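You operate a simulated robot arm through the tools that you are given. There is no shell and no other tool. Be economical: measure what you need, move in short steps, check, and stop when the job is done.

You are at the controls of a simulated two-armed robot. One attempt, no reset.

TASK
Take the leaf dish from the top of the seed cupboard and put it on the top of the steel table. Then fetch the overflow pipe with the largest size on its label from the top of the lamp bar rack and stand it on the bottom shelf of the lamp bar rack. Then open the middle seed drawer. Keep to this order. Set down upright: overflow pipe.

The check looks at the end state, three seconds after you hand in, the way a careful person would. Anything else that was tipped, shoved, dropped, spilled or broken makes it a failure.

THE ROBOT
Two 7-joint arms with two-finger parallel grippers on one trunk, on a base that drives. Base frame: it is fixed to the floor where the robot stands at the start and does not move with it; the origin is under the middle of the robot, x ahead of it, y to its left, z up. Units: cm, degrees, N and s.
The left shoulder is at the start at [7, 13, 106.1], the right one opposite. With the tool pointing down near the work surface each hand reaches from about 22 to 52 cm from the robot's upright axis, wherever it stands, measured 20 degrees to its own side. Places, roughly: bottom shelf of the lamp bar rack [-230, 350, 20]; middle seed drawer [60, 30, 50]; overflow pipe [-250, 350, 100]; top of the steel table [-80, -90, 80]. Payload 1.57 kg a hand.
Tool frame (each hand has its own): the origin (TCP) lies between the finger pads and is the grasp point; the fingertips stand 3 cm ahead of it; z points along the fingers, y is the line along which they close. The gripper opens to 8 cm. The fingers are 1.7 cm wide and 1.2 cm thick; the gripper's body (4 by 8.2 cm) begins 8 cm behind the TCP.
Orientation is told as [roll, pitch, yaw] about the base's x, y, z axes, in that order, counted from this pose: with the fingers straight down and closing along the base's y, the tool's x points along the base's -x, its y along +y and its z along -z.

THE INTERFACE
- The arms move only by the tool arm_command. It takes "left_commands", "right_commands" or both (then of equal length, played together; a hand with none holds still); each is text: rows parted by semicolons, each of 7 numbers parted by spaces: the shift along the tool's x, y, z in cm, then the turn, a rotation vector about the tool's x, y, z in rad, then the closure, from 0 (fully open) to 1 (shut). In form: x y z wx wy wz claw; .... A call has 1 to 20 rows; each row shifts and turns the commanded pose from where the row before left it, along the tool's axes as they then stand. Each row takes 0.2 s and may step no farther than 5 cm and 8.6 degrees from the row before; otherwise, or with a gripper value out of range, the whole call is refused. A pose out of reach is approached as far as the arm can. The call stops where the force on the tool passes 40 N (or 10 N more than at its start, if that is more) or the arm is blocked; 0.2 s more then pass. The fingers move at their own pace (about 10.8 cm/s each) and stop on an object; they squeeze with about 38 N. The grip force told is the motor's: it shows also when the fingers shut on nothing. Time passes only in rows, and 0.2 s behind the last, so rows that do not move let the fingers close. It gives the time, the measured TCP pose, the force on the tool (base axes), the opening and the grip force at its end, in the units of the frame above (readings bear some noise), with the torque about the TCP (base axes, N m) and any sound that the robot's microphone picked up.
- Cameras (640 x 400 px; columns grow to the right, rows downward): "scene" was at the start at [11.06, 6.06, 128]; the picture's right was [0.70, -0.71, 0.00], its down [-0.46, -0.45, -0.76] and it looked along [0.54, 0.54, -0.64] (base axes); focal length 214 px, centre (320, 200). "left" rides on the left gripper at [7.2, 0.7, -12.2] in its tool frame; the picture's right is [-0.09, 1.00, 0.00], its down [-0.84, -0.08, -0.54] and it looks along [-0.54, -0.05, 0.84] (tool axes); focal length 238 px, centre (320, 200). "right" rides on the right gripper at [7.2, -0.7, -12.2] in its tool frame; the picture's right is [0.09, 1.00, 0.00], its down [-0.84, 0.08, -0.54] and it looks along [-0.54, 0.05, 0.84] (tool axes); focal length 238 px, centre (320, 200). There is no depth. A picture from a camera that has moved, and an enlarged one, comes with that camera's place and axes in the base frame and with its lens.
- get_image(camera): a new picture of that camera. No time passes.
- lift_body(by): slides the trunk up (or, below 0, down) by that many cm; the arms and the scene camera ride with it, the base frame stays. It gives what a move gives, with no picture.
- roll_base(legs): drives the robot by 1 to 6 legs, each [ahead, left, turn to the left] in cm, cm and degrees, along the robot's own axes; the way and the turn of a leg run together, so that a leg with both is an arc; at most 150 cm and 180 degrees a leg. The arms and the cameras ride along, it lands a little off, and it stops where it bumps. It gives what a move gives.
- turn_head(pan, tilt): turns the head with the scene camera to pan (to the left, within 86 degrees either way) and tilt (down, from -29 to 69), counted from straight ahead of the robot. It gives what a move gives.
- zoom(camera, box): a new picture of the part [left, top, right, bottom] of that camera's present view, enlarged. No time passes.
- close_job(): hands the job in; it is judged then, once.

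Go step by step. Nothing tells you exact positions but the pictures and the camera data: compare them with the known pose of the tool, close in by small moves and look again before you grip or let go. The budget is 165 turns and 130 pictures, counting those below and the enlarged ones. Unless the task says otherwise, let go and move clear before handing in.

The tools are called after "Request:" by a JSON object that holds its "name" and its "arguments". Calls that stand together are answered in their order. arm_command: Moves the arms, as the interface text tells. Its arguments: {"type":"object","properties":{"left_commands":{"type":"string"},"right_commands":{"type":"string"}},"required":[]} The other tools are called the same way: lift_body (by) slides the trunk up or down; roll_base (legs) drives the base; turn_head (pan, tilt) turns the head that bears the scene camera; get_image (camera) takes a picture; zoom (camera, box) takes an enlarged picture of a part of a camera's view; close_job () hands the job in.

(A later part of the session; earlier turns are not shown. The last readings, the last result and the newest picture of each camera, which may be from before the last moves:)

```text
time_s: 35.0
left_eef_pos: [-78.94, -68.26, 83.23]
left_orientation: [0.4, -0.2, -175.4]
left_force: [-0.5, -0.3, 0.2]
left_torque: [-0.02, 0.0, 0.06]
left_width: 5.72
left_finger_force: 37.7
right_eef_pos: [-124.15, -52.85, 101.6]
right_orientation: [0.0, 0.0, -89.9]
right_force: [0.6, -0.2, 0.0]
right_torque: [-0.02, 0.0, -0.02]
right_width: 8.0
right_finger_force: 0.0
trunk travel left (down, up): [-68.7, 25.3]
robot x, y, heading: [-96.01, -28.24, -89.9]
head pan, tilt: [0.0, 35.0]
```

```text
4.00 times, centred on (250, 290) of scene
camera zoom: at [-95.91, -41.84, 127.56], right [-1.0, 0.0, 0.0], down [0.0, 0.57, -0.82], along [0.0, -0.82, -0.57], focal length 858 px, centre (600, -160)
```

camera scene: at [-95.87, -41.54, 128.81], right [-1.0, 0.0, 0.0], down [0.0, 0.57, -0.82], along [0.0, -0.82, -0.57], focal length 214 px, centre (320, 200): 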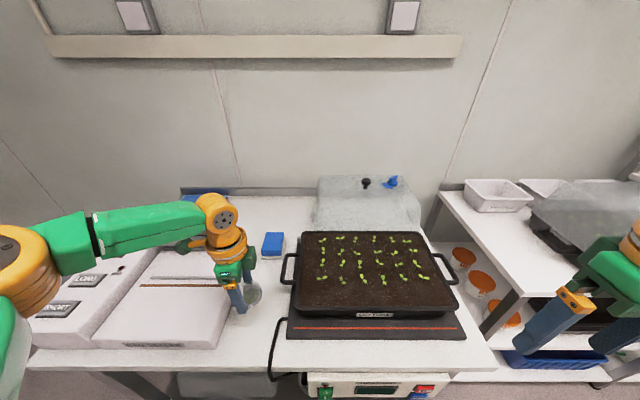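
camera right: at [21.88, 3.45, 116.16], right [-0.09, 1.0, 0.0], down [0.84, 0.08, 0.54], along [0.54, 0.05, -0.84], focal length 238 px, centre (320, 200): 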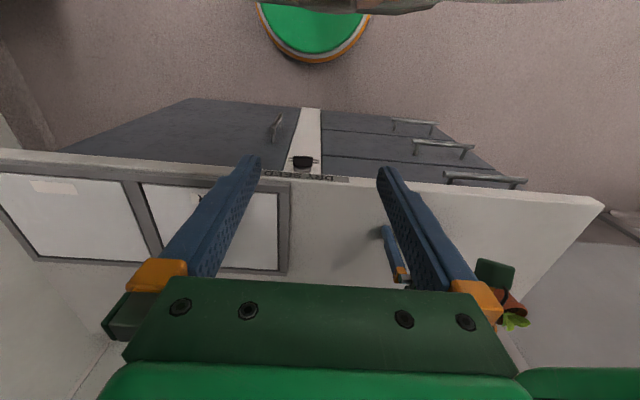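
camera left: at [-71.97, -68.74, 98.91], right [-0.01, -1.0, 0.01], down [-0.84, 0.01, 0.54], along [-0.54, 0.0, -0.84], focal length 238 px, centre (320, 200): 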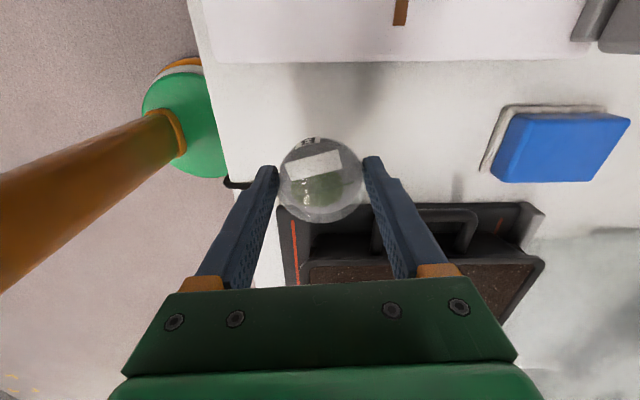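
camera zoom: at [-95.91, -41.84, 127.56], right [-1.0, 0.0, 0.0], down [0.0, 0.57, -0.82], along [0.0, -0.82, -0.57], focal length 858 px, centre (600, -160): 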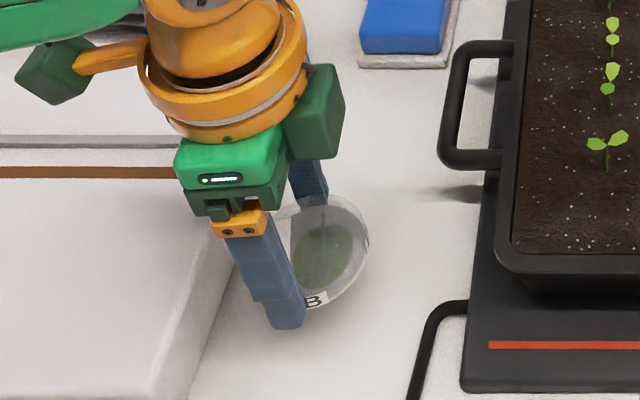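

Request:
{"name": "lift_body", "arguments": {"by": -1}}

Request:
{"name": "lift_body", "arguments": {"by": -0.7}}

Request:
{"name": "zoom", "arguments": {"camera": "scene", "box": [180, 240, 320, 340]}}

```text
time_s: 35.6
left_eef_pos: [-78.9, -68.27, 82.19]
left_orientation: [0.4, -0.1, -175.2]
left_force: [0.8, -0.1, -0.7]
left_torque: [0.0, 0.02, 0.01]
left_width: 5.74
left_finger_force: 38.2
right_eef_pos: [-124.2, -52.74, 100.73]
right_orientation: [0.0, 0.0, -90.0]
right_force: [0.1, 0.4, -0.4]
right_torque: [-0.02, -0.02, 0.04]
right_width: 7.98
right_finger_force: 0.1
trunk travel left (down, up): [-67.7, 26.3]
robot x, y, heading: [-96.07, -27.92, -89.9]
head pan, tilt: [0.0, 35.0]
```

```text
time_s: 36.2
left_eef_pos: [-78.99, -68.28, 81.55]
left_orientation: [0.2, -0.3, -175.3]
left_force: [-0.2, 0.4, -0.3]
left_torque: [0.0, 0.03, 0.01]
left_width: 5.76
left_finger_force: 37.7
right_eef_pos: [-124.21, -52.69, 99.99]
right_orientation: [0.0, 0.1, -89.9]
right_force: [-0.5, -0.5, 0.5]
right_torque: [0.01, 0.01, 0.03]
right_width: 8.03
right_finger_force: 0.2
trunk travel left (down, up): [-67.0, 27.0]
robot x, y, heading: [-95.85, -28.29, -90.2]
head pan, tilt: [0.0, 35.0]
```

```text
4.00 times, centred on (250, 290) of scene
camera zoom: at [-95.91, -41.84, 125.87], right [-1.0, 0.0, 0.0], down [0.0, 0.57, -0.82], along [0.0, -0.82, -0.57], focal length 858 px, centre (600, -160)
```

zoom: 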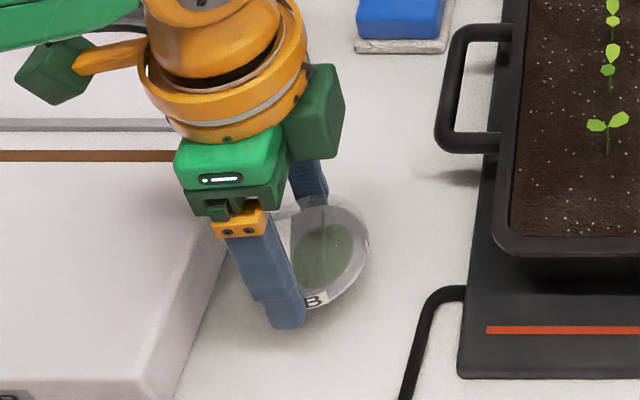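

Request:
{"name": "lift_body", "arguments": {"by": -0.6}}

Request:
{"name": "lift_body", "arguments": {"by": -0.5}}

Request:
{"name": "zoom", "arguments": {"camera": "scene", "box": [200, 270, 290, 340]}}

```text
time_s: 36.7
left_eef_pos: [-78.88, -68.39, 81.0]
left_orientation: [0.4, -0.3, -175.3]
left_force: [0.7, -0.1, -0.3]
left_torque: [0.0, 0.01, -0.01]
left_width: 5.73
left_finger_force: 38.3
right_eef_pos: [-124.22, -52.64, 99.39]
right_orientation: [-0.1, 0.0, -89.9]
right_force: [0.1, 0.4, -0.3]
right_torque: [0.02, -0.04, 0.03]
right_width: 7.99
right_finger_force: 0.2
trunk travel left (down, up): [-66.4, 27.6]
robot x, y, heading: [-96.09, -27.9, -89.7]
head pan, tilt: [0.0, 35.0]
```

```text
time_s: 37.2
left_eef_pos: [-79.06, -68.31, 80.39]
left_orientation: [0.4, -0.1, -175.4]
left_force: [-0.5, -0.6, -0.4]
left_torque: [0.01, 0.0, 0.0]
left_width: 5.74
left_finger_force: 38.0
right_eef_pos: [-124.19, -52.91, 98.86]
right_orientation: [0.0, -0.1, -89.9]
right_force: [-0.8, 0.0, -0.3]
right_torque: [0.0, 0.02, 0.03]
right_width: 8.01
right_finger_force: 0.1
trunk travel left (down, up): [-65.9, 28.1]
robot x, y, heading: [-95.99, -28.01, -89.7]
head pan, tilt: [0.0, 35.0]
```

```text
5.71 times, centred on (245, 305) of scene
camera zoom: at [-95.91, -41.84, 124.77], right [-1.0, 0.0, 0.0], down [0.0, 0.57, -0.82], along [0.0, -0.82, -0.57], focal length 1226 px, centre (749, -400)
```

zoom: 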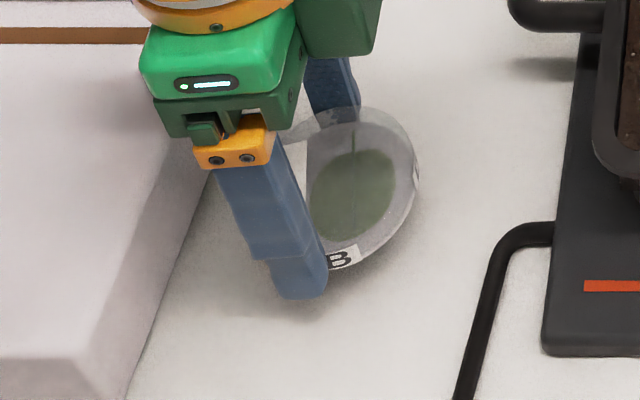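

Request:
{"name": "lift_body", "arguments": {"by": -0.5}}

Request:
{"name": "lift_body", "arguments": {"by": -0.4}}

Request:
{"name": "zoom", "arguments": {"camera": "scene", "box": [200, 270, 290, 340]}}

```text
time_s: 37.8
left_eef_pos: [-78.95, -68.29, 79.83]
left_orientation: [0.3, -0.3, -175.3]
left_force: [-0.2, 0.3, 0.8]
left_torque: [0.0, 0.02, -0.02]
left_width: 5.73
left_finger_force: 37.9
right_eef_pos: [-124.14, -52.72, 98.29]
right_orientation: [-0.1, 0.0, -89.9]
right_force: [-0.4, 0.5, -0.5]
right_torque: [-0.04, 0.0, 0.05]
right_width: 8.01
right_finger_force: 0.1
trunk travel left (down, up): [-65.4, 28.6]
robot x, y, heading: [-95.57, -28.18, -90.2]
head pan, tilt: [0.0, 35.0]
```

```text
time_s: 38.3
left_eef_pos: [-78.87, -68.22, 79.6]
left_orientation: [0.3, -0.2, -175.3]
left_force: [0.3, 0.1, -0.2]
left_torque: [-0.01, -0.03, -0.01]
left_width: 5.72
left_finger_force: 38.1
right_eef_pos: [-124.13, -52.78, 97.98]
right_orientation: [0.0, 0.0, -89.9]
right_force: [0.4, -0.4, -1.0]
right_torque: [0.02, 0.0, -0.03]
right_width: 7.98
right_finger_force: 0.1
trunk travel left (down, up): [-65.0, 29.0]
robot x, y, heading: [-95.76, -28.03, -89.8]
head pan, tilt: [0.0, 35.0]
```

```text
5.71 times, centred on (245, 305) of scene
camera zoom: at [-95.91, -41.84, 123.87], right [-1.0, 0.0, 0.0], down [0.0, 0.57, -0.82], along [0.0, -0.82, -0.57], focal length 1226 px, centre (749, -400)
```

zoom: 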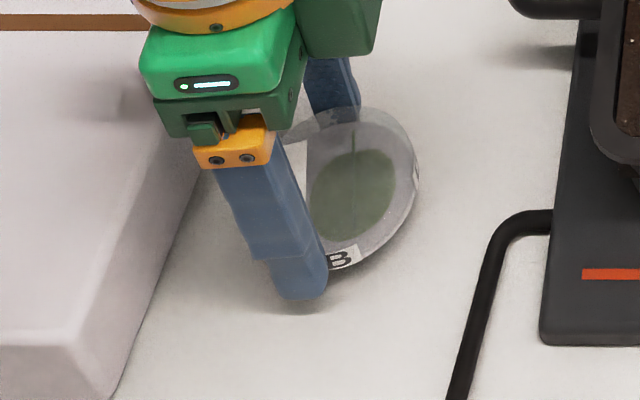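

Request:
{"name": "lift_body", "arguments": {"by": -0.4}}

Request:
{"name": "lift_body", "arguments": {"by": -0.4}}

Request:
{"name": "zoom", "arguments": {"camera": "scene", "box": [200, 270, 290, 340]}}

```text
time_s: 38.9
left_eef_pos: [-78.98, -68.18, 79.17]
left_orientation: [0.3, -0.2, -175.2]
left_force: [0.4, -0.1, -0.8]
left_torque: [-0.01, -0.02, 0.01]
left_width: 5.72
left_finger_force: 37.5
right_eef_pos: [-124.11, -52.77, 97.46]
right_orientation: [0.0, 0.0, -89.9]
right_force: [0.2, -1.4, -0.4]
right_torque: [0.02, 0.0, -0.01]
right_width: 8.01
right_finger_force: 0.0
trunk travel left (down, up): [-64.6, 29.4]
robot x, y, heading: [-95.65, -28.02, -89.8]
head pan, tilt: [0.0, 35.0]
```

```text
time_s: 39.4
left_eef_pos: [-79.07, -68.23, 78.72]
left_orientation: [0.4, -0.2, -175.3]
left_force: [0.3, 1.3, 0.5]
left_torque: [0.04, 0.01, 0.01]
left_width: 5.74
left_finger_force: 37.9
right_eef_pos: [-124.11, -52.79, 97.13]
right_orientation: [0.0, -0.1, -89.9]
right_force: [0.2, 0.2, 0.4]
right_torque: [-0.03, 0.01, 0.0]
right_width: 8.01
right_finger_force: 0.0
trunk travel left (down, up): [-64.2, 29.8]
robot x, y, heading: [-95.93, -28.42, -89.9]
head pan, tilt: [0.0, 35.0]
```

```text
5.71 times, centred on (245, 305) of scene
camera zoom: at [-95.91, -41.84, 123.07], right [-1.0, 0.0, 0.0], down [0.0, 0.57, -0.82], along [0.0, -0.82, -0.57], focal length 1226 px, centre (749, -400)
```

zoom: 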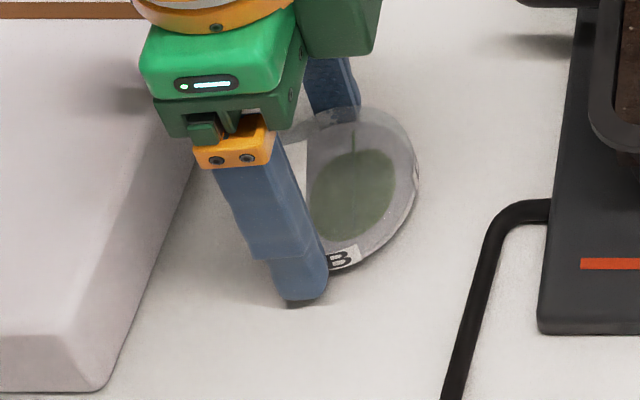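

The shadow is now almost closed under the finger. Small further steps.

Request:
{"name": "lift_body", "arguments": {"by": -0.3}}

Request:
{"name": "lift_body", "arguments": {"by": -0.3}}

Request:
{"name": "zoom", "arguments": {"camera": "scene", "box": [200, 270, 290, 340]}}

```text
time_s: 39.9
left_eef_pos: [-79.04, -68.14, 78.32]
left_orientation: [0.3, -0.2, -175.2]
left_force: [-0.1, -0.5, 0.3]
left_torque: [0.02, -0.01, 0.04]
left_width: 5.77
left_finger_force: 37.8
right_eef_pos: [-124.16, -52.64, 96.97]
right_orientation: [0.0, 0.0, -89.9]
right_force: [-0.4, 0.9, -0.7]
right_torque: [0.0, -0.01, -0.02]
right_width: 8.01
right_finger_force: 0.1
trunk travel left (down, up): [-63.9, 30.1]
robot x, y, heading: [-96.17, -27.8, -89.9]
head pan, tilt: [0.0, 35.0]
```

```text
time_s: 40.4
left_eef_pos: [-78.89, -68.3, 78.22]
left_orientation: [0.3, -0.2, -175.3]
left_force: [-0.4, -0.3, -1.0]
left_torque: [0.02, 0.03, -0.02]
left_width: 5.75
left_finger_force: 38.2
right_eef_pos: [-124.12, -52.79, 96.61]
right_orientation: [0.0, 0.0, -90.0]
right_force: [0.7, -0.7, -0.9]
right_torque: [0.0, 0.01, 0.01]
right_width: 8.0
right_finger_force: 0.0
trunk travel left (down, up): [-63.6, 30.4]
robot x, y, heading: [-95.86, -27.99, -89.9]
head pan, tilt: [0.0, 35.0]
```

```text
5.71 times, centred on (245, 305) of scene
camera zoom: at [-95.91, -41.83, 122.47], right [-1.0, 0.0, 0.0], down [0.0, 0.57, -0.82], along [0.0, -0.82, -0.57], focal length 1226 px, centre (749, -400)
```

zoom: 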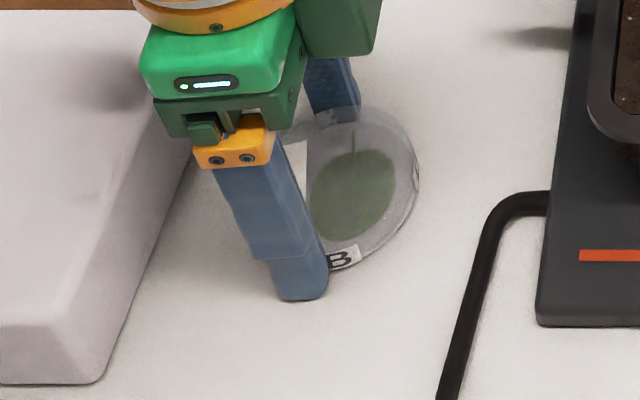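

Request:
{"name": "lift_body", "arguments": {"by": -0.3}}

```text
time_s: 40.9
left_eef_pos: [-78.95, -68.21, 78.16]
left_orientation: [0.6, -0.2, -175.3]
left_force: [3.5, -5.3, 22.8]
left_torque: [0.25, 0.01, -0.01]
left_width: 5.77
left_finger_force: 38.2
right_eef_pos: [-124.13, -52.44, 96.39]
right_orientation: [0.0, -0.2, -89.9]
right_force: [-0.1, 0.1, -0.6]
right_torque: [0.0, 0.0, -0.03]
right_width: 7.98
right_finger_force: 0.0
trunk travel left (down, up): [-63.3, 30.7]
robot x, y, heading: [-96.28, -28.23, -89.8]
head pan, tilt: [0.0, 35.0]
```

Contact at 23 N (table top z≈75). I relieve 0.2 cm and open gently, then rise.

Request:
{"name": "lift_body", "arguments": {"by": 0.2}}

Request:
{"name": "arm_command", "arguments": {"left_commands": "0 0 0 0 0 0 0.2;0 0 0 0 0 0 0.1;0 0 0 0 0 0 0;0 0 0 0 0 0 0"}}

Request:
{"name": "zoom", "arguments": {"camera": "scene", "box": [200, 270, 290, 340]}}

Request:
{"name": "get_image", "arguments": {"camera": "left"}}

```text
time_s: 41.5
left_eef_pos: [-79.03, -68.25, 78.06]
left_orientation: [0.3, -0.1, -175.3]
left_force: [-0.7, -1.7, 10.0]
left_torque: [0.02, 0.05, 0.03]
left_width: 5.73
left_finger_force: 38.2
right_eef_pos: [-124.29, -52.6, 96.56]
right_orientation: [0.0, -0.1, -89.9]
right_force: [-0.2, -0.3, 1.1]
right_torque: [0.01, 0.02, 0.0]
right_width: 8.0
right_finger_force: 0.1
trunk travel left (down, up): [-63.5, 30.5]
robot x, y, heading: [-95.87, -28.16, -89.8]
head pan, tilt: [0.0, 35.0]
```

```text
time_s: 42.5
left_eef_pos: [-79.08, -68.4, 78.1]
left_orientation: [0.3, -0.1, -175.2]
left_force: [1.2, -6.7, 8.2]
left_torque: [0.13, -0.09, -0.05]
left_width: 7.36
left_finger_force: 0.0
right_eef_pos: [-124.29, -52.84, 96.44]
right_orientation: [-0.1, 0.1, -89.8]
right_force: [-0.1, 0.8, -0.2]
right_torque: [-0.01, -0.02, 0.01]
right_width: 8.01
right_finger_force: 0.1
trunk travel left (down, up): [-63.5, 30.5]
robot x, y, heading: [-95.96, -28.12, -89.6]
head pan, tilt: [0.0, 35.0]
```

```text
5.71 times, centred on (245, 305) of scene
camera zoom: at [-95.95, -41.92, 122.36], right [-1.0, 0.0, 0.0], down [0.0, 0.57, -0.82], along [0.0, -0.82, -0.57], focal length 1226 px, centre (749, -400)
```

zoom: 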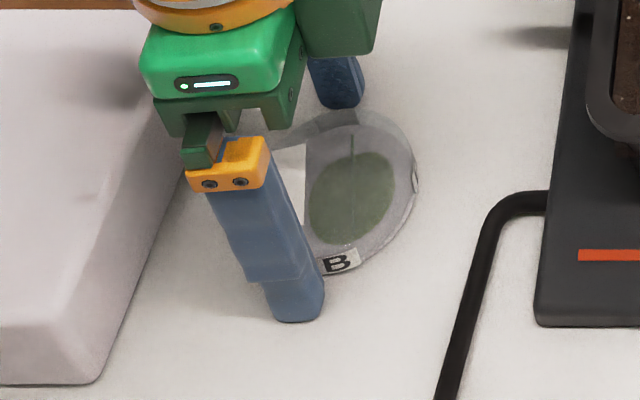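

```text
85 pictures are left
camera left: at [-71.65, -68.46, 90.14], right [-0.01, -1.0, 0.01], down [-0.84, 0.01, 0.54], along [-0.54, 0.0, -0.84], focal length 238 px, centre (320, 200)
```

left: 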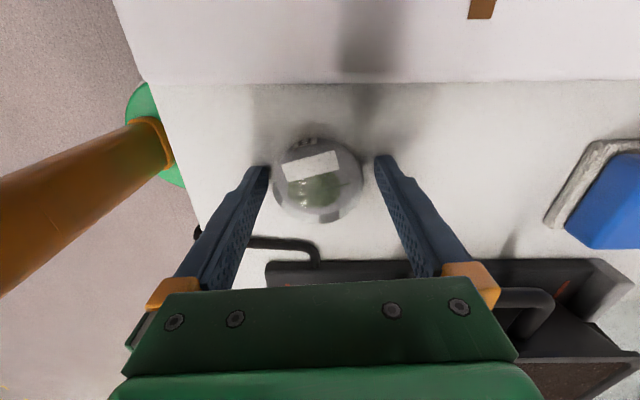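

The dish rests flat, released. I raise the trunk straight up to clear.

Request:
{"name": "lift_body", "arguments": {"by": 0.8}}

Request:
{"name": "lift_body", "arguments": {"by": 14}}

Request:
{"name": "get_image", "arguments": {"camera": "left"}}

```text
time_s: 43.0
left_eef_pos: [-78.85, -68.14, 78.79]
left_orientation: [0.2, 0.0, -175.3]
left_force: [-0.3, 0.3, 0.1]
left_torque: [0.03, 0.02, -0.02]
left_width: 8.01
left_finger_force: 0.1
right_eef_pos: [-124.11, -52.8, 97.33]
right_orientation: [0.0, -0.1, -89.9]
right_force: [0.3, 0.1, 0.0]
right_torque: [0.0, 0.01, -0.04]
right_width: 7.99
right_finger_force: 0.0
trunk travel left (down, up): [-64.3, 29.7]
robot x, y, heading: [-96.31, -28.2, -90.1]
head pan, tilt: [0.0, 35.0]
```

```text
time_s: 44.7
left_eef_pos: [-78.9, -68.37, 92.77]
left_orientation: [0.2, -0.1, -175.4]
left_force: [0.3, -0.1, 0.0]
left_torque: [-0.03, 0.0, 0.01]
left_width: 8.01
left_finger_force: 0.0
right_eef_pos: [-124.1, -52.76, 111.42]
right_orientation: [-0.1, 0.0, -90.0]
right_force: [0.9, 0.0, -0.3]
right_torque: [-0.01, -0.04, -0.01]
right_width: 8.01
right_finger_force: 0.1
trunk travel left (down, up): [-78.3, 15.7]
robot x, y, heading: [-95.77, -28.08, -89.8]
head pan, tilt: [0.0, 35.0]
```

```text
84 pictures are left
camera left: at [-71.62, -68.39, 104.95], right [-0.01, -1.0, 0.01], down [-0.84, 0.01, 0.54], along [-0.54, 0.0, -0.84], focal length 238 px, centre (320, 200)
```

left: 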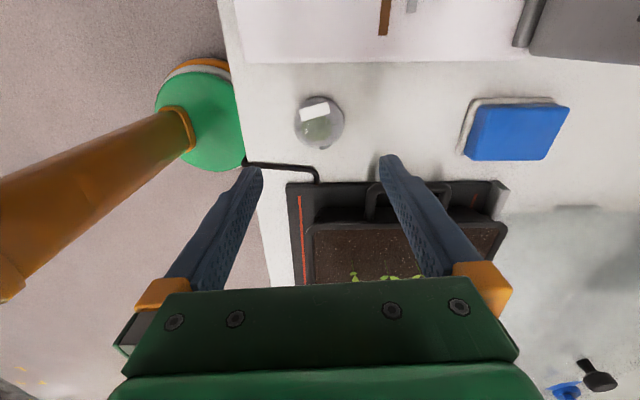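

Dish done. I back away, square the left hand again, and tuck it in.

Request:
{"name": "roll_base", "arguments": {"legs": [[-45, 0, 0]]}}

Request:
{"name": "arm_command", "arguments": {"left_commands": "0 0 0 0 0 -0.149 0;0 0 0 0 0 -0.149 0;0 0 0 0 0 -0.149 0;0 0 0 0 0 -0.149 0;0 0 0 0 0 -0.149 0;0 0 0 0 0 -0.149 0;0 0 0 0 0 -0.149 0;0 0 0 0 0 -0.149 0;0 0 0 0 0 -0.149 0;0 0 0 0 0 -0.149 0;4 1 0 0 0 0 0;4 1 0 0 0 0 0;4 2 0 0 0 0 0", "right_commands": "0 0 0 0 0 0 0;0 0 0 0 0 0 0;0 0 0 0 0 0 0;0 0 0 0 0 0 0;0 0 0 0 0 0 0;0 0 0 0 0 0 0;0 0 0 0 0 0 0;0 0 0 0 0 0 0;0 0 0 0 0 0 0;0 0 0 0 0 0 0;0 3 0 0 0 0 0;0 3 0 0 0 0 0;0 3 0 0 0 0 0"}}

Request:
{"name": "turn_head", "arguments": {"pan": -80, "tilt": 20}}

Request:
{"name": "get_image", "arguments": {"camera": "scene"}}

```text
time_s: 47.4
left_eef_pos: [-79.35, -23.89, 92.9]
left_orientation: [0.2, -0.1, -176.1]
left_force: [0.3, 0.4, -0.7]
left_torque: [0.04, 0.0, -0.03]
left_width: 8.01
left_finger_force: 0.1
right_eef_pos: [-124.21, -7.68, 111.32]
right_orientation: [-0.1, 0.1, -90.8]
right_force: [0.7, -0.4, 0.0]
right_torque: [-0.01, 0.0, 0.03]
right_width: 8.01
right_finger_force: 0.1
trunk travel left (down, up): [-78.3, 15.7]
robot x, y, heading: [-95.69, 16.53, -91.0]
head pan, tilt: [0.0, 35.0]
```

```text
time_s: 50.2
left_eef_pos: [-74.94, -11.81, 92.95]
left_orientation: [-0.4, -0.5, -90.7]
left_force: [0.3, -0.2, 0.1]
left_torque: [-0.05, 0.0, 0.0]
left_width: 8.03
left_finger_force: 0.1
right_eef_pos: [-115.13, -7.57, 111.22]
right_orientation: [-0.1, 0.0, -90.8]
right_force: [-0.4, -0.2, 0.8]
right_torque: [0.0, 0.02, 0.0]
right_width: 7.99
right_finger_force: 0.1
trunk travel left (down, up): [-78.3, 15.7]
robot x, y, heading: [-95.43, 16.47, -90.8]
head pan, tilt: [0.0, 35.0]
```

```text
time_s: 51.7
left_eef_pos: [-75.13, -12.01, 92.96]
left_orientation: [-0.1, -0.3, -90.7]
left_force: [-0.1, -0.8, 0.3]
left_torque: [0.01, 0.0, -0.03]
left_width: 8.01
left_finger_force: 0.1
right_eef_pos: [-115.24, -7.68, 111.31]
right_orientation: [0.1, 0.0, -90.8]
right_force: [0.3, 0.2, -0.4]
right_torque: [-0.01, 0.01, 0.0]
right_width: 7.99
right_finger_force: 0.2
trunk travel left (down, up): [-78.3, 15.7]
robot x, y, heading: [-95.62, 16.66, -90.9]
head pan, tilt: [-80.0, 20.0]
```

```text
83 pictures are left
camera scene: at [-104.95, 10.19, 139.56], right [-0.16, 0.99, 0.0], down [0.34, 0.06, -0.94], along [-0.93, -0.15, -0.34], focal length 214 px, centre (320, 200)
```

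scene: 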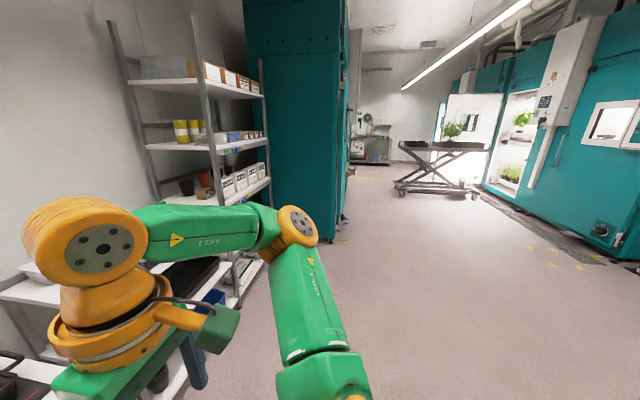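

The room extends along −x. I turn right 150° to face toward the rack and look.

Request:
{"name": "roll_base", "arguments": {"legs": [[0, 0, -150]]}}

Request:
{"name": "turn_head", "arguments": {"pan": 10, "tilt": 15}}

Request:
{"name": "get_image", "arguments": {"camera": "scene"}}

```text
time_s: 58.2
left_eef_pos: [-128.25, 30.02, 92.64]
left_orientation: [0.1, -0.2, 121.2]
left_force: [1.0, -0.3, 0.2]
left_torque: [-0.01, 0.01, 0.01]
left_width: 7.99
left_finger_force: 0.0
right_eef_pos: [-91.96, 47.66, 111.28]
right_orientation: [0.0, 0.1, 121.2]
right_force: [0.3, 0.7, -0.1]
right_torque: [0.0, -0.01, 0.0]
right_width: 7.99
right_finger_force: 0.0
trunk travel left (down, up): [-78.3, 15.7]
robot x, y, heading: [-95.63, 17.02, 121.2]
head pan, tilt: [-80.0, 20.0]
```

```text
time_s: 59.9
left_eef_pos: [-128.12, 30.08, 92.85]
left_orientation: [0.0, -0.3, 121.2]
left_force: [0.6, -0.2, 0.3]
left_torque: [-0.01, 0.0, -0.02]
left_width: 7.99
left_finger_force: 0.0
right_eef_pos: [-92.02, 47.61, 111.36]
right_orientation: [0.0, 0.0, 121.1]
right_force: [0.5, 1.2, -0.1]
right_torque: [0.02, -0.01, 0.04]
right_width: 8.0
right_finger_force: 0.0
trunk travel left (down, up): [-78.3, 15.7]
robot x, y, heading: [-95.75, 16.92, 121.0]
head pan, tilt: [10.0, 15.0]
```

```text
82 pictures are left
camera scene: at [-104.44, 28.04, 140.37], right [0.75, 0.66, 0.0], down [0.17, -0.2, -0.97], along [-0.64, 0.73, -0.26], focal length 214 px, centre (320, 200)
```

scene: 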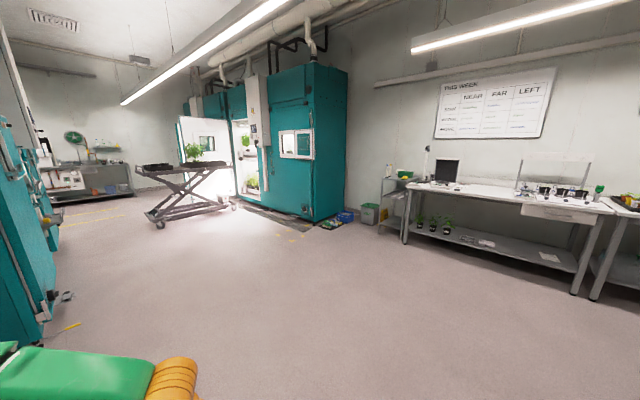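

The lamp bar rack should be the small rack near pixel (393,190), beside the bench. I zoom.

Request:
{"name": "zoom", "arguments": {"camera": "scene", "box": [320, 130, 480, 250]}}

```text
3.33 times, centred on (400, 190) of scene
camera zoom: at [-104.44, 28.04, 140.37], right [0.75, 0.66, 0.0], down [0.17, -0.2, -0.97], along [-0.64, 0.73, -0.26], focal length 715 px, centre (53, 233)
```

zoom: 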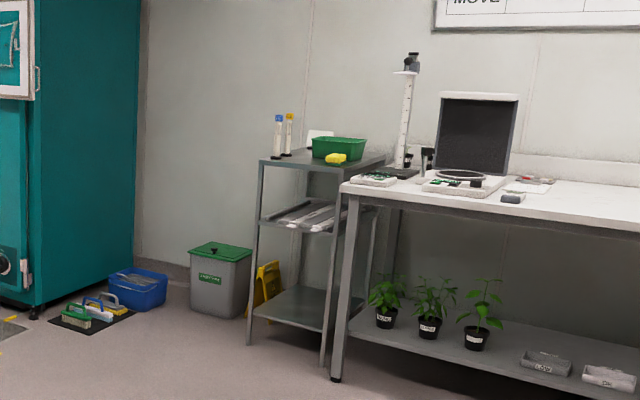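

Two upright pipes stand on the rack top's left. Rack front is about y≈328, x −245…−209. The path is clear; I drive 250 cm along the heading, then square up to +y.

Request:
{"name": "roll_base", "arguments": {"legs": [[130, 0, 0], [115, 0, 0], [0, 0, -31]]}}

Request:
{"name": "turn_head", "arguments": {"pan": 5, "tilt": 28}}

Request:
{"name": "get_image", "arguments": {"camera": "scene"}}

```text
time_s: 73.5
left_eef_pos: [-244.45, 256.99, 92.83]
left_orientation: [-0.1, -0.3, 90.8]
left_force: [-0.4, -0.6, 0.2]
left_torque: [-0.04, 0.01, 0.0]
left_width: 8.01
left_finger_force: 0.0
right_eef_pos: [-204.13, 253.93, 111.29]
right_orientation: [0.0, 0.0, 90.8]
right_force: [0.6, 0.3, 0.7]
right_torque: [-0.02, 0.0, 0.0]
right_width: 7.99
right_finger_force: 0.0
trunk travel left (down, up): [-78.3, 15.7]
robot x, y, heading: [-223.18, 228.81, 90.7]
head pan, tilt: [10.0, 15.0]
```

```text
time_s: 74.2
left_eef_pos: [-244.4, 256.92, 92.92]
left_orientation: [-0.1, -0.3, 90.8]
left_force: [-0.7, -0.5, 0.1]
left_torque: [0.01, 0.0, 0.0]
left_width: 7.99
left_finger_force: 0.0
right_eef_pos: [-204.21, 253.79, 111.36]
right_orientation: [-0.1, -0.1, 90.7]
right_force: [0.2, -0.2, 0.8]
right_torque: [0.04, 0.0, -0.02]
right_width: 8.01
right_finger_force: 0.0
trunk travel left (down, up): [-78.3, 15.7]
robot x, y, heading: [-222.97, 228.74, 90.7]
head pan, tilt: [5.0, 28.0]
```

```text
80 pictures are left
camera scene: at [-224.05, 243.05, 138.28], right [0.99, 0.1, 0.0], down [0.05, -0.47, -0.88], along [-0.09, 0.88, -0.47], focal length 214 px, centre (320, 200)
```

scene: 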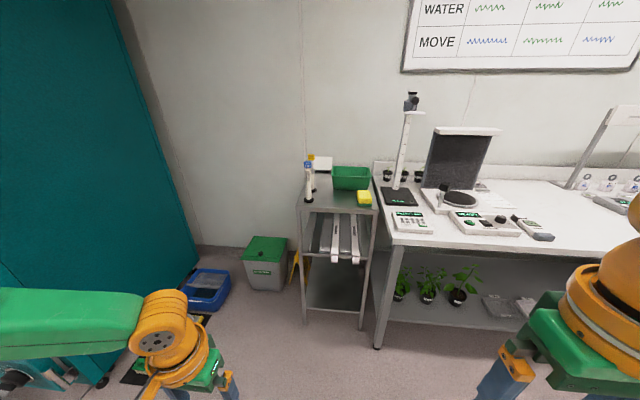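

Request:
{"name": "zoom", "arguments": {"camera": "scene", "box": [280, 140, 400, 240]}}

Request:
{"name": "zoom", "arguments": {"camera": "scene", "box": [280, 230, 400, 350]}}

```text
4.00 times, centred on (340, 190) of scene
camera zoom: at [-224.05, 243.05, 138.28], right [0.99, 0.1, 0.0], down [0.05, -0.47, -0.88], along [-0.09, 0.88, -0.47], focal length 858 px, centre (240, 240)
```

zoom: 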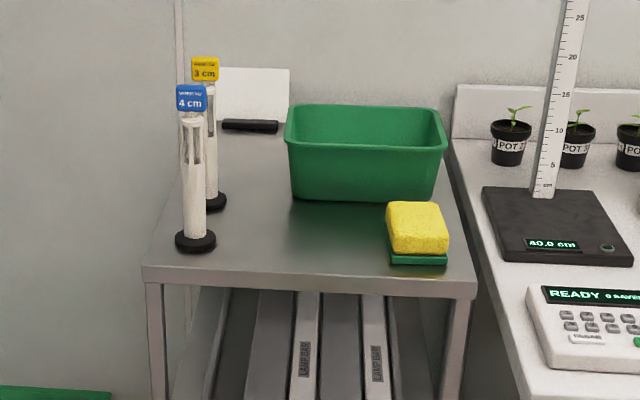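

```text
3.33 times, centred on (340, 290) of scene
camera zoom: at [-224.05, 243.05, 138.28], right [0.99, 0.1, 0.0], down [0.05, -0.47, -0.88], along [-0.09, 0.88, -0.47], focal length 715 px, centre (253, -100)
```

zoom: 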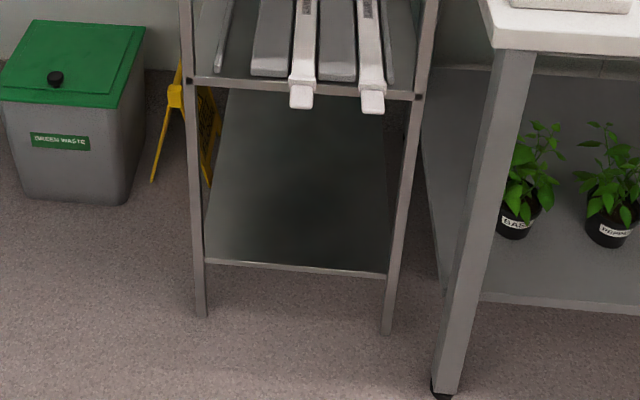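

The blue "4 cm" pipe (front, base near [−239, 334, 89]) is the larger; the yellow is 3 cm. I'll grip its tube from the front with the left hand pitched ~30° below level, so the same pose can set it on the low shelf. First I tilt the hand here in free space.

Request:
{"name": "arm_command", "arguments": {"left_commands": "-4 0 -2 0 0 0 0;-4 0 -2 0 0 0 0;-4 0 -2 0 0 0 0;-4 0 0 0 0 0 0;0 0 0 0 -0.131 0 0;0 0 0 0 -0.131 0 0;0 0 0 0 -0.131 0 0;0 0 0 0 -0.131 0 0;0 0 0 0 -0.131 0 0;0 0 0 0 -0.131 0 0;0 0 0 0 -0.131 0 0;0 0 0 0 -0.131 0 0;0 0 0 0 0 0 0"}}

Request:
{"name": "get_image", "arguments": {"camera": "left"}}

Request:
{"name": "get_image", "arguments": {"camera": "scene"}}

```text
time_s: 77.0
left_eef_pos: [-244.68, 272.66, 99.06]
left_orientation: [-0.4, -60.4, 91.2]
left_force: [0.0, -0.8, -0.3]
left_torque: [-0.04, 0.03, -0.04]
left_width: 8.01
left_finger_force: 0.1
left hand out of reach, approached as far as the arm can: row 4
right_eef_pos: [-204.19, 253.71, 111.26]
right_orientation: [0.0, -0.1, 90.8]
right_force: [0.9, -0.2, 0.0]
right_torque: [-0.05, 0.03, 0.03]
right_width: 7.99
right_finger_force: 0.0
trunk travel left (down, up): [-78.3, 15.7]
robot x, y, heading: [-223.04, 228.67, 90.9]
head pan, tilt: [5.0, 28.0]
```

```text
77 pictures are left
camera left: at [-245.06, 258.3, 98.71], right [-1.0, 0.03, 0.08], down [0.07, -0.06, 1.0], along [0.04, 1.0, 0.05], focal length 238 px, centre (320, 200)
```

left: 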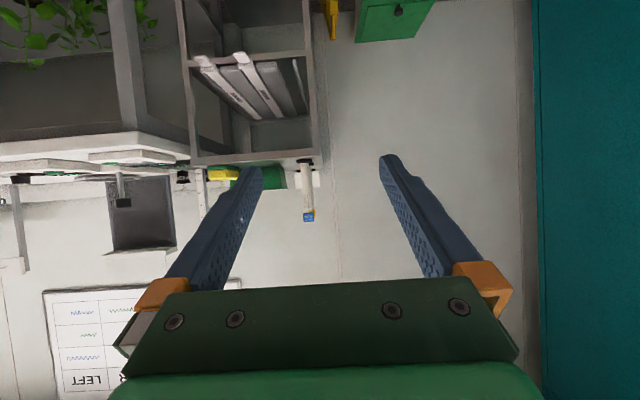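

```text
76 pictures are left
camera scene: at [-224.04, 243.07, 138.27], right [0.99, 0.1, 0.0], down [0.05, -0.47, -0.88], along [-0.09, 0.88, -0.47], focal length 214 px, centre (320, 200)
```

scene: 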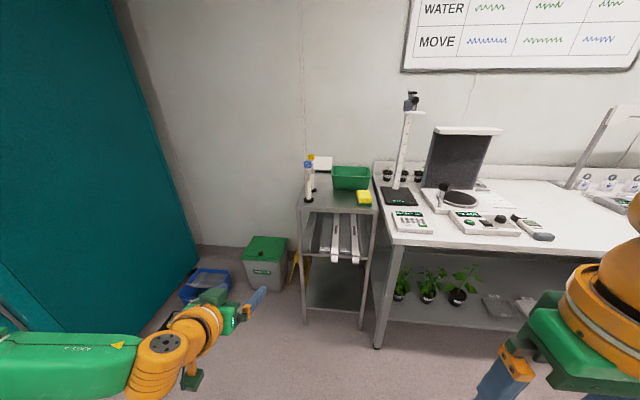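

The hand camera now looks level: pipe base ≈ [−238.3, 334, 89.5], label top ≈109. I drive ahead 48 cm and 7 cm right, then look again.

Request:
{"name": "roll_base", "arguments": {"legs": [[48, -7, 0]]}}

Request:
{"name": "get_image", "arguments": {"camera": "left"}}

Request:
{"name": "get_image", "arguments": {"camera": "scene"}}

```text
time_s: 79.9
left_eef_pos: [-238.49, 320.06, 99.03]
left_orientation: [-0.4, -60.5, 91.1]
left_force: [0.7, 0.4, 0.6]
left_torque: [0.0, -0.01, 0.02]
left_width: 7.99
left_finger_force: 0.0
right_eef_pos: [-197.93, 301.1, 111.26]
right_orientation: [0.0, 0.0, 90.8]
right_force: [0.0, -0.1, 0.3]
right_torque: [0.0, 0.01, -0.01]
right_width: 7.97
right_finger_force: 0.0
trunk travel left (down, up): [-78.3, 15.7]
robot x, y, heading: [-216.41, 276.38, 90.9]
head pan, tilt: [5.0, 28.0]
```

```text
75 pictures are left
camera left: at [-238.81, 305.76, 98.76], right [-1.0, 0.03, 0.08], down [0.08, -0.06, 1.0], along [0.04, 1.0, 0.06], focal length 238 px, centre (320, 200)
```

left: 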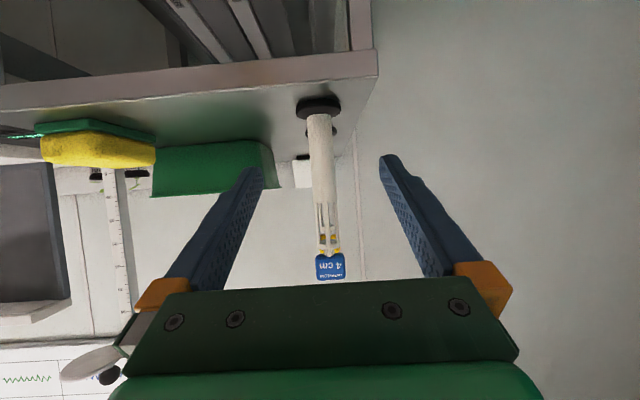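

```text
74 pictures are left
camera scene: at [-217.79, 290.47, 138.29], right [0.99, 0.1, 0.0], down [0.05, -0.47, -0.88], along [-0.09, 0.88, -0.47], focal length 214 px, centre (320, 200)
```

scene: 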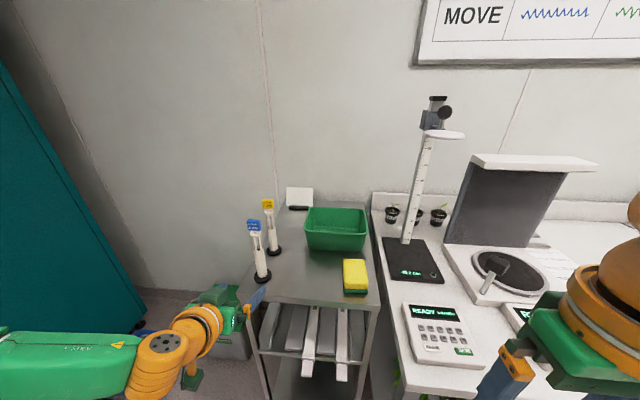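

Pipe tube axis ≈ [−238.4, 334.2]; target grip height z≈97.6. I extend the arm part way with the fingers open.

Request:
{"name": "arm_command", "arguments": {"left_commands": "-1.1 -0.1 2.6 0 0 0 0;-1.1 -0.1 2.6 0 0 0 0;-1.1 -0.1 2.6 0 0 0 0;0 0 0 0 0 0 0"}}

Request:
{"name": "get_image", "arguments": {"camera": "left"}}

```text
time_s: 80.9
left_eef_pos: [-238.29, 328.66, 97.88]
left_orientation: [-0.3, -60.4, 91.0]
left_force: [-0.2, -0.1, 0.5]
left_torque: [-0.05, 0.05, 0.02]
left_width: 7.99
left_finger_force: 0.0
right_eef_pos: [-197.98, 301.19, 111.26]
right_orientation: [0.0, 0.0, 90.8]
right_force: [0.4, -0.7, 0.9]
right_torque: [0.0, -0.02, -0.02]
right_width: 8.0
right_finger_force: 0.1
trunk travel left (down, up): [-78.3, 15.7]
robot x, y, heading: [-216.76, 276.54, 90.5]
head pan, tilt: [5.0, 28.0]
```

```text
73 pictures are left
camera left: at [-238.6, 314.4, 97.63], right [-1.0, 0.03, 0.08], down [0.08, -0.06, 1.0], along [0.04, 1.0, 0.05], focal length 238 px, centre (320, 200)
```

left: 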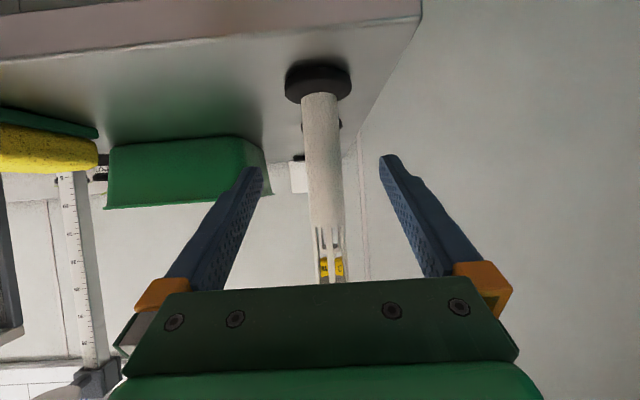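

Tube is centred between the fingers. I advance the last 5.5 cm and look before closing.

Request:
{"name": "arm_command", "arguments": {"left_commands": "-1.23 -0.05 2.46 0 0 0 0;-1.23 -0.05 2.46 0 0 0 0;0 0 0 0 0 0 0"}}

Request:
{"name": "get_image", "arguments": {"camera": "left"}}

Request:
{"name": "zoom", "arguments": {"camera": "scene", "box": [200, 180, 360, 300]}}

```text
time_s: 81.7
left_eef_pos: [-238.53, 333.64, 97.95]
left_orientation: [-0.5, -60.3, 91.1]
left_force: [1.2, -0.6, 1.0]
left_torque: [-0.02, -0.02, 0.0]
left_width: 7.99
left_finger_force: 0.1
left hand out of reach, approached as far as the arm can: row 2
right_eef_pos: [-198.0, 301.11, 111.32]
right_orientation: [0.0, 0.0, 90.9]
right_force: [-0.3, 0.1, 0.5]
right_torque: [0.05, -0.01, 0.0]
right_width: 7.99
right_finger_force: 0.1
trunk travel left (down, up): [-78.3, 15.7]
robot x, y, heading: [-216.9, 276.47, 90.7]
head pan, tilt: [5.0, 28.0]
```

```text
72 pictures are left
camera left: at [-238.88, 319.36, 97.77], right [-1.0, 0.03, 0.08], down [0.07, -0.06, 1.0], along [0.04, 1.0, 0.05], focal length 238 px, centre (320, 200)
```

left: 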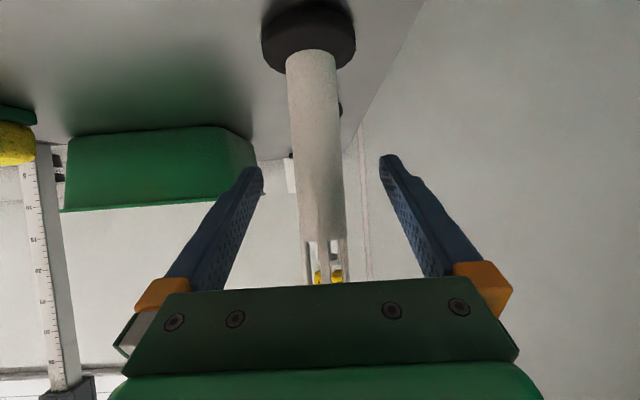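

```text
3.33 times, centred on (280, 240) of scene
camera zoom: at [-217.83, 290.52, 138.28], right [0.99, 0.1, 0.0], down [0.05, -0.47, -0.88], along [-0.09, 0.88, -0.47], focal length 715 px, centre (453, 67)
```

zoom: 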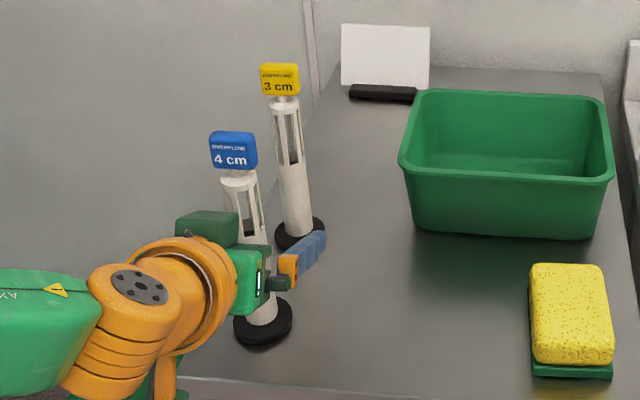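

Tube sits at the TCP. I close the fingers.

Request:
{"name": "arm_command", "arguments": {"left_commands": "0 0 0 0 0 0 0.4;0 0 0 0 0 0 0.6;0 0 0 0 0 0 1;0 0 0 0 0 0 1;0 0 0 0 0 0 1"}}

Request:
{"name": "zoom", "arguments": {"camera": "scene", "box": [200, 180, 360, 300]}}

```text
time_s: 82.9
left_eef_pos: [-238.46, 333.59, 98.06]
left_orientation: [-0.3, -60.4, 91.0]
left_force: [0.1, 1.0, 0.2]
left_torque: [-0.03, -0.23, -0.03]
left_width: 2.47
left_finger_force: 36.2
right_eef_pos: [-197.99, 301.25, 111.28]
right_orientation: [0.0, 0.0, 90.9]
right_force: [0.2, -0.1, 0.6]
right_torque: [-0.03, -0.03, -0.02]
right_width: 8.0
right_finger_force: 0.1
trunk travel left (down, up): [-78.3, 15.7]
robot x, y, heading: [-216.56, 276.48, 90.8]
head pan, tilt: [5.0, 28.0]
```

```text
3.33 times, centred on (280, 240) of scene
camera zoom: at [-217.77, 290.63, 138.27], right [0.99, 0.1, 0.0], down [0.05, -0.47, -0.88], along [-0.09, 0.88, -0.47], focal length 715 px, centre (453, 67)
```

zoom: 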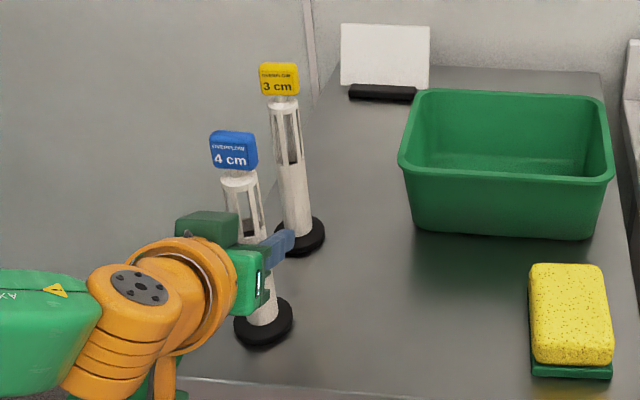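

Gripped (2.5 cm). I lift with the trunk and back off.

Request:
{"name": "lift_body", "arguments": {"by": 5}}

Request:
{"name": "get_image", "arguments": {"camera": "scene"}}

```text
time_s: 83.8
left_eef_pos: [-238.43, 333.79, 102.95]
left_orientation: [-0.3, -60.5, 91.0]
left_force: [0.1, -0.1, -1.3]
left_torque: [0.04, 0.32, 0.09]
left_width: 2.47
left_finger_force: 36.3
right_eef_pos: [-197.96, 301.36, 116.27]
right_orientation: [0.1, 0.1, 90.9]
right_force: [0.4, 0.3, 0.2]
right_torque: [0.01, -0.02, -0.01]
right_width: 8.01
right_finger_force: 0.1
trunk travel left (down, up): [-83.3, 10.7]
robot x, y, heading: [-216.87, 276.37, 90.5]
head pan, tilt: [5.0, 28.0]
```

```text
69 pictures are left
camera scene: at [-217.78, 290.68, 143.27], right [0.99, 0.1, 0.0], down [0.05, -0.47, -0.88], along [-0.09, 0.88, -0.47], focal length 214 px, centre (320, 200)
```

scene: 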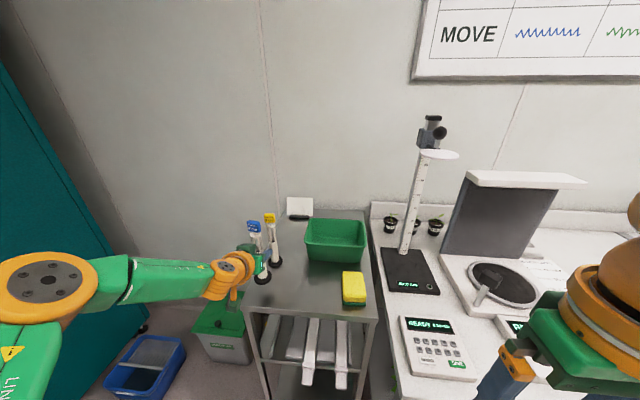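

Lifted cleanly. I back away 45 cm, raise the right hand a bit, then lower the trunk.

Request:
{"name": "roll_base", "arguments": {"legs": [[-45, 0, 0]]}}

Request:
{"name": "arm_command", "arguments": {"right_commands": "0 0 -4 0 0 0 0;0 0 -4 0 0 0 0;0 0 -2 0 0 0 0"}}

Request:
{"name": "get_image", "arguments": {"camera": "scene"}}

Request:
{"name": "get_image", "arguments": {"camera": "left"}}

```text
time_s: 86.5
left_eef_pos: [-237.94, 289.22, 102.97]
left_orientation: [-0.3, -60.3, 91.2]
left_force: [-0.4, -0.3, -0.8]
left_torque: [0.01, 0.0, -0.01]
left_width: 2.41
left_finger_force: 36.1
right_eef_pos: [-197.3, 256.85, 116.19]
right_orientation: [-0.1, 0.1, 90.9]
right_force: [0.2, 1.1, -0.1]
right_torque: [-0.04, -0.01, 0.0]
right_width: 8.0
right_finger_force: 0.1
trunk travel left (down, up): [-83.3, 10.7]
robot x, y, heading: [-216.08, 231.64, 90.8]
head pan, tilt: [5.0, 28.0]
```

```text
time_s: 87.3
left_eef_pos: [-238.11, 288.84, 103.04]
left_orientation: [-0.3, -60.4, 91.2]
left_force: [-0.2, -0.3, -0.9]
left_torque: [-0.02, -0.04, 0.02]
left_width: 2.41
left_finger_force: 36.2
right_eef_pos: [-197.42, 256.68, 126.3]
right_orientation: [0.0, -0.1, 91.0]
right_force: [0.0, -0.2, -0.3]
right_torque: [-0.01, -0.01, -0.01]
right_width: 8.0
right_finger_force: 0.0
trunk travel left (down, up): [-83.3, 10.7]
robot x, y, heading: [-216.39, 232.05, 90.9]
head pan, tilt: [5.0, 28.0]
```

```text
68 pictures are left
camera scene: at [-217.21, 245.86, 143.28], right [0.99, 0.1, 0.0], down [0.05, -0.47, -0.88], along [-0.09, 0.88, -0.47], focal length 214 px, centre (320, 200)
```

scene: 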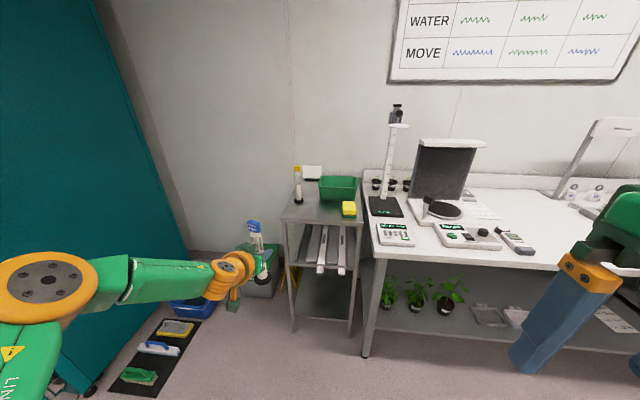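

```text
67 pictures are left
camera left: at [-238.32, 274.63, 102.75], right [-1.0, 0.03, 0.08], down [0.08, -0.06, 1.0], along [0.03, 1.0, 0.05], focal length 238 px, centre (320, 200)
```

left: 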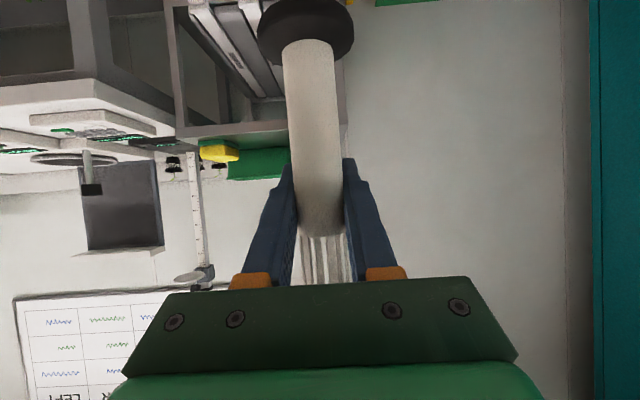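

Pipe hangs upright and firm. Now I lower the trunk 60 cm and look at the shelf.

Request:
{"name": "lift_body", "arguments": {"by": -60}}

Request:
{"name": "turn_head", "arguments": {"pan": 8, "tilt": 25}}

Request:
{"name": "get_image", "arguments": {"camera": "scene"}}

Request:
{"name": "get_image", "arguments": {"camera": "left"}}

```text
refused: -60 is not a number from -40 to 40
```

```text
time_s: 87.9
left_eef_pos: [-237.96, 289.01, 103.03]
left_orientation: [-0.3, -60.4, 91.2]
left_force: [0.5, -0.1, -1.2]
left_torque: [0.02, 0.03, -0.01]
left_width: 2.45
left_finger_force: 36.7
right_eef_pos: [-197.42, 256.83, 126.31]
right_orientation: [0.1, 0.0, 90.9]
right_force: [-1.1, 0.6, -0.1]
right_torque: [0.0, 0.0, 0.01]
right_width: 8.01
right_finger_force: 0.2
trunk travel left (down, up): [-83.3, 10.7]
robot x, y, heading: [-215.91, 231.83, 90.8]
head pan, tilt: [8.0, 25.0]
```

```text
66 pictures are left
camera scene: at [-217.65, 245.97, 143.75], right [0.99, 0.15, 0.0], down [0.07, -0.42, -0.91], along [-0.14, 0.9, -0.42], focal length 214 px, centre (320, 200)
```

scene: 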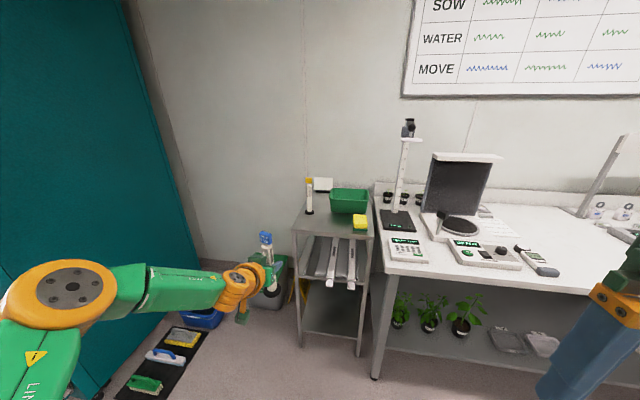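

```text
65 pictures are left
camera left: at [-238.29, 274.68, 102.73], right [-1.0, 0.03, 0.08], down [0.08, -0.06, 1.0], along [0.03, 1.0, 0.05], focal length 238 px, centre (320, 200)
```

left: 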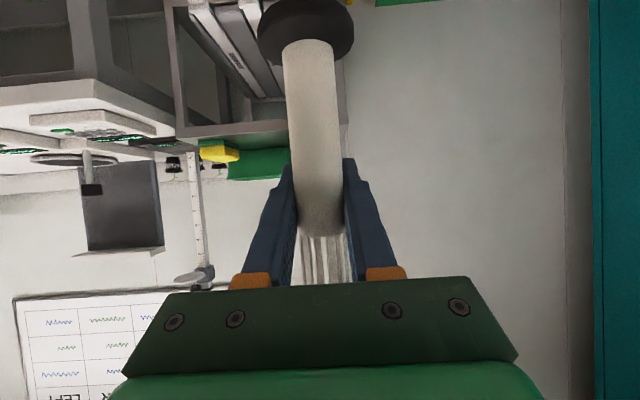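

Lowering is limited to 40 cm per call; I do it in two steps.

Request:
{"name": "lift_body", "arguments": {"by": -38}}

Request:
{"name": "lift_body", "arguments": {"by": -30}}

Request:
{"name": "get_image", "arguments": {"camera": "scene"}}

Request:
{"name": "get_image", "arguments": {"camera": "left"}}

```text
time_s: 91.6
left_eef_pos: [-237.95, 288.92, 64.92]
left_orientation: [-0.3, -60.5, 91.3]
left_force: [0.0, 0.2, -0.8]
left_torque: [0.01, -0.01, -0.03]
left_width: 2.43
left_finger_force: 36.2
right_eef_pos: [-197.32, 256.86, 88.26]
right_orientation: [0.0, 0.0, 90.9]
right_force: [-0.2, -0.1, 0.2]
right_torque: [-0.02, 0.0, 0.0]
right_width: 8.0
right_finger_force: 0.0
trunk travel left (down, up): [-45.3, 48.7]
robot x, y, heading: [-216.08, 231.95, 90.6]
head pan, tilt: [8.0, 25.0]
```

```text
time_s: 94.6
left_eef_pos: [-237.99, 289.03, 34.96]
left_orientation: [-0.2, -60.4, 91.2]
left_force: [-0.3, 0.4, -1.1]
left_torque: [0.0, 0.0, 0.02]
left_width: 2.39
left_finger_force: 36.4
right_eef_pos: [-197.21, 256.62, 58.17]
right_orientation: [0.0, 0.1, 90.8]
right_force: [0.7, -0.1, 0.0]
right_torque: [-0.05, 0.03, 0.05]
right_width: 8.02
right_finger_force: 0.2
trunk travel left (down, up): [-15.3, 78.7]
robot x, y, heading: [-216.1, 231.41, 91.0]
head pan, tilt: [8.0, 25.0]
```

```text
64 pictures are left
camera scene: at [-217.62, 245.97, 75.75], right [0.99, 0.15, 0.0], down [0.07, -0.42, -0.91], along [-0.14, 0.9, -0.42], focal length 214 px, centre (320, 200)
```

scene: 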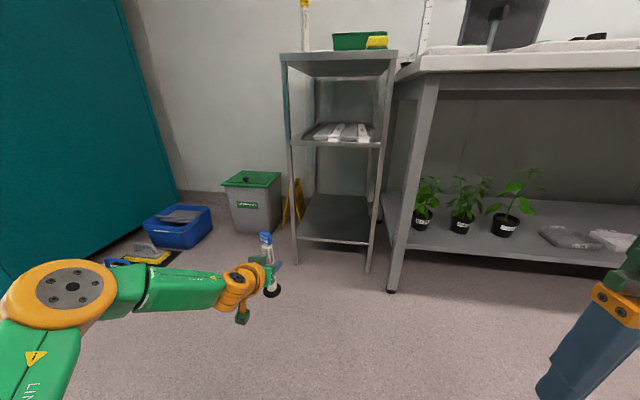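

```text
63 pictures are left
camera left: at [-238.27, 274.67, 34.73], right [-1.0, 0.03, 0.08], down [0.08, -0.06, 1.0], along [0.03, 1.0, 0.05], focal length 238 px, centre (320, 200)
```

left: 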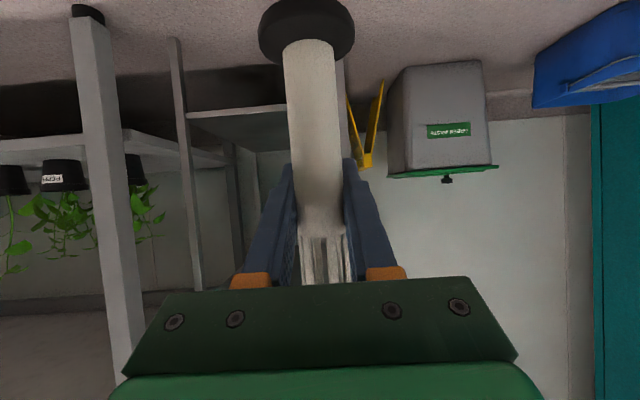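

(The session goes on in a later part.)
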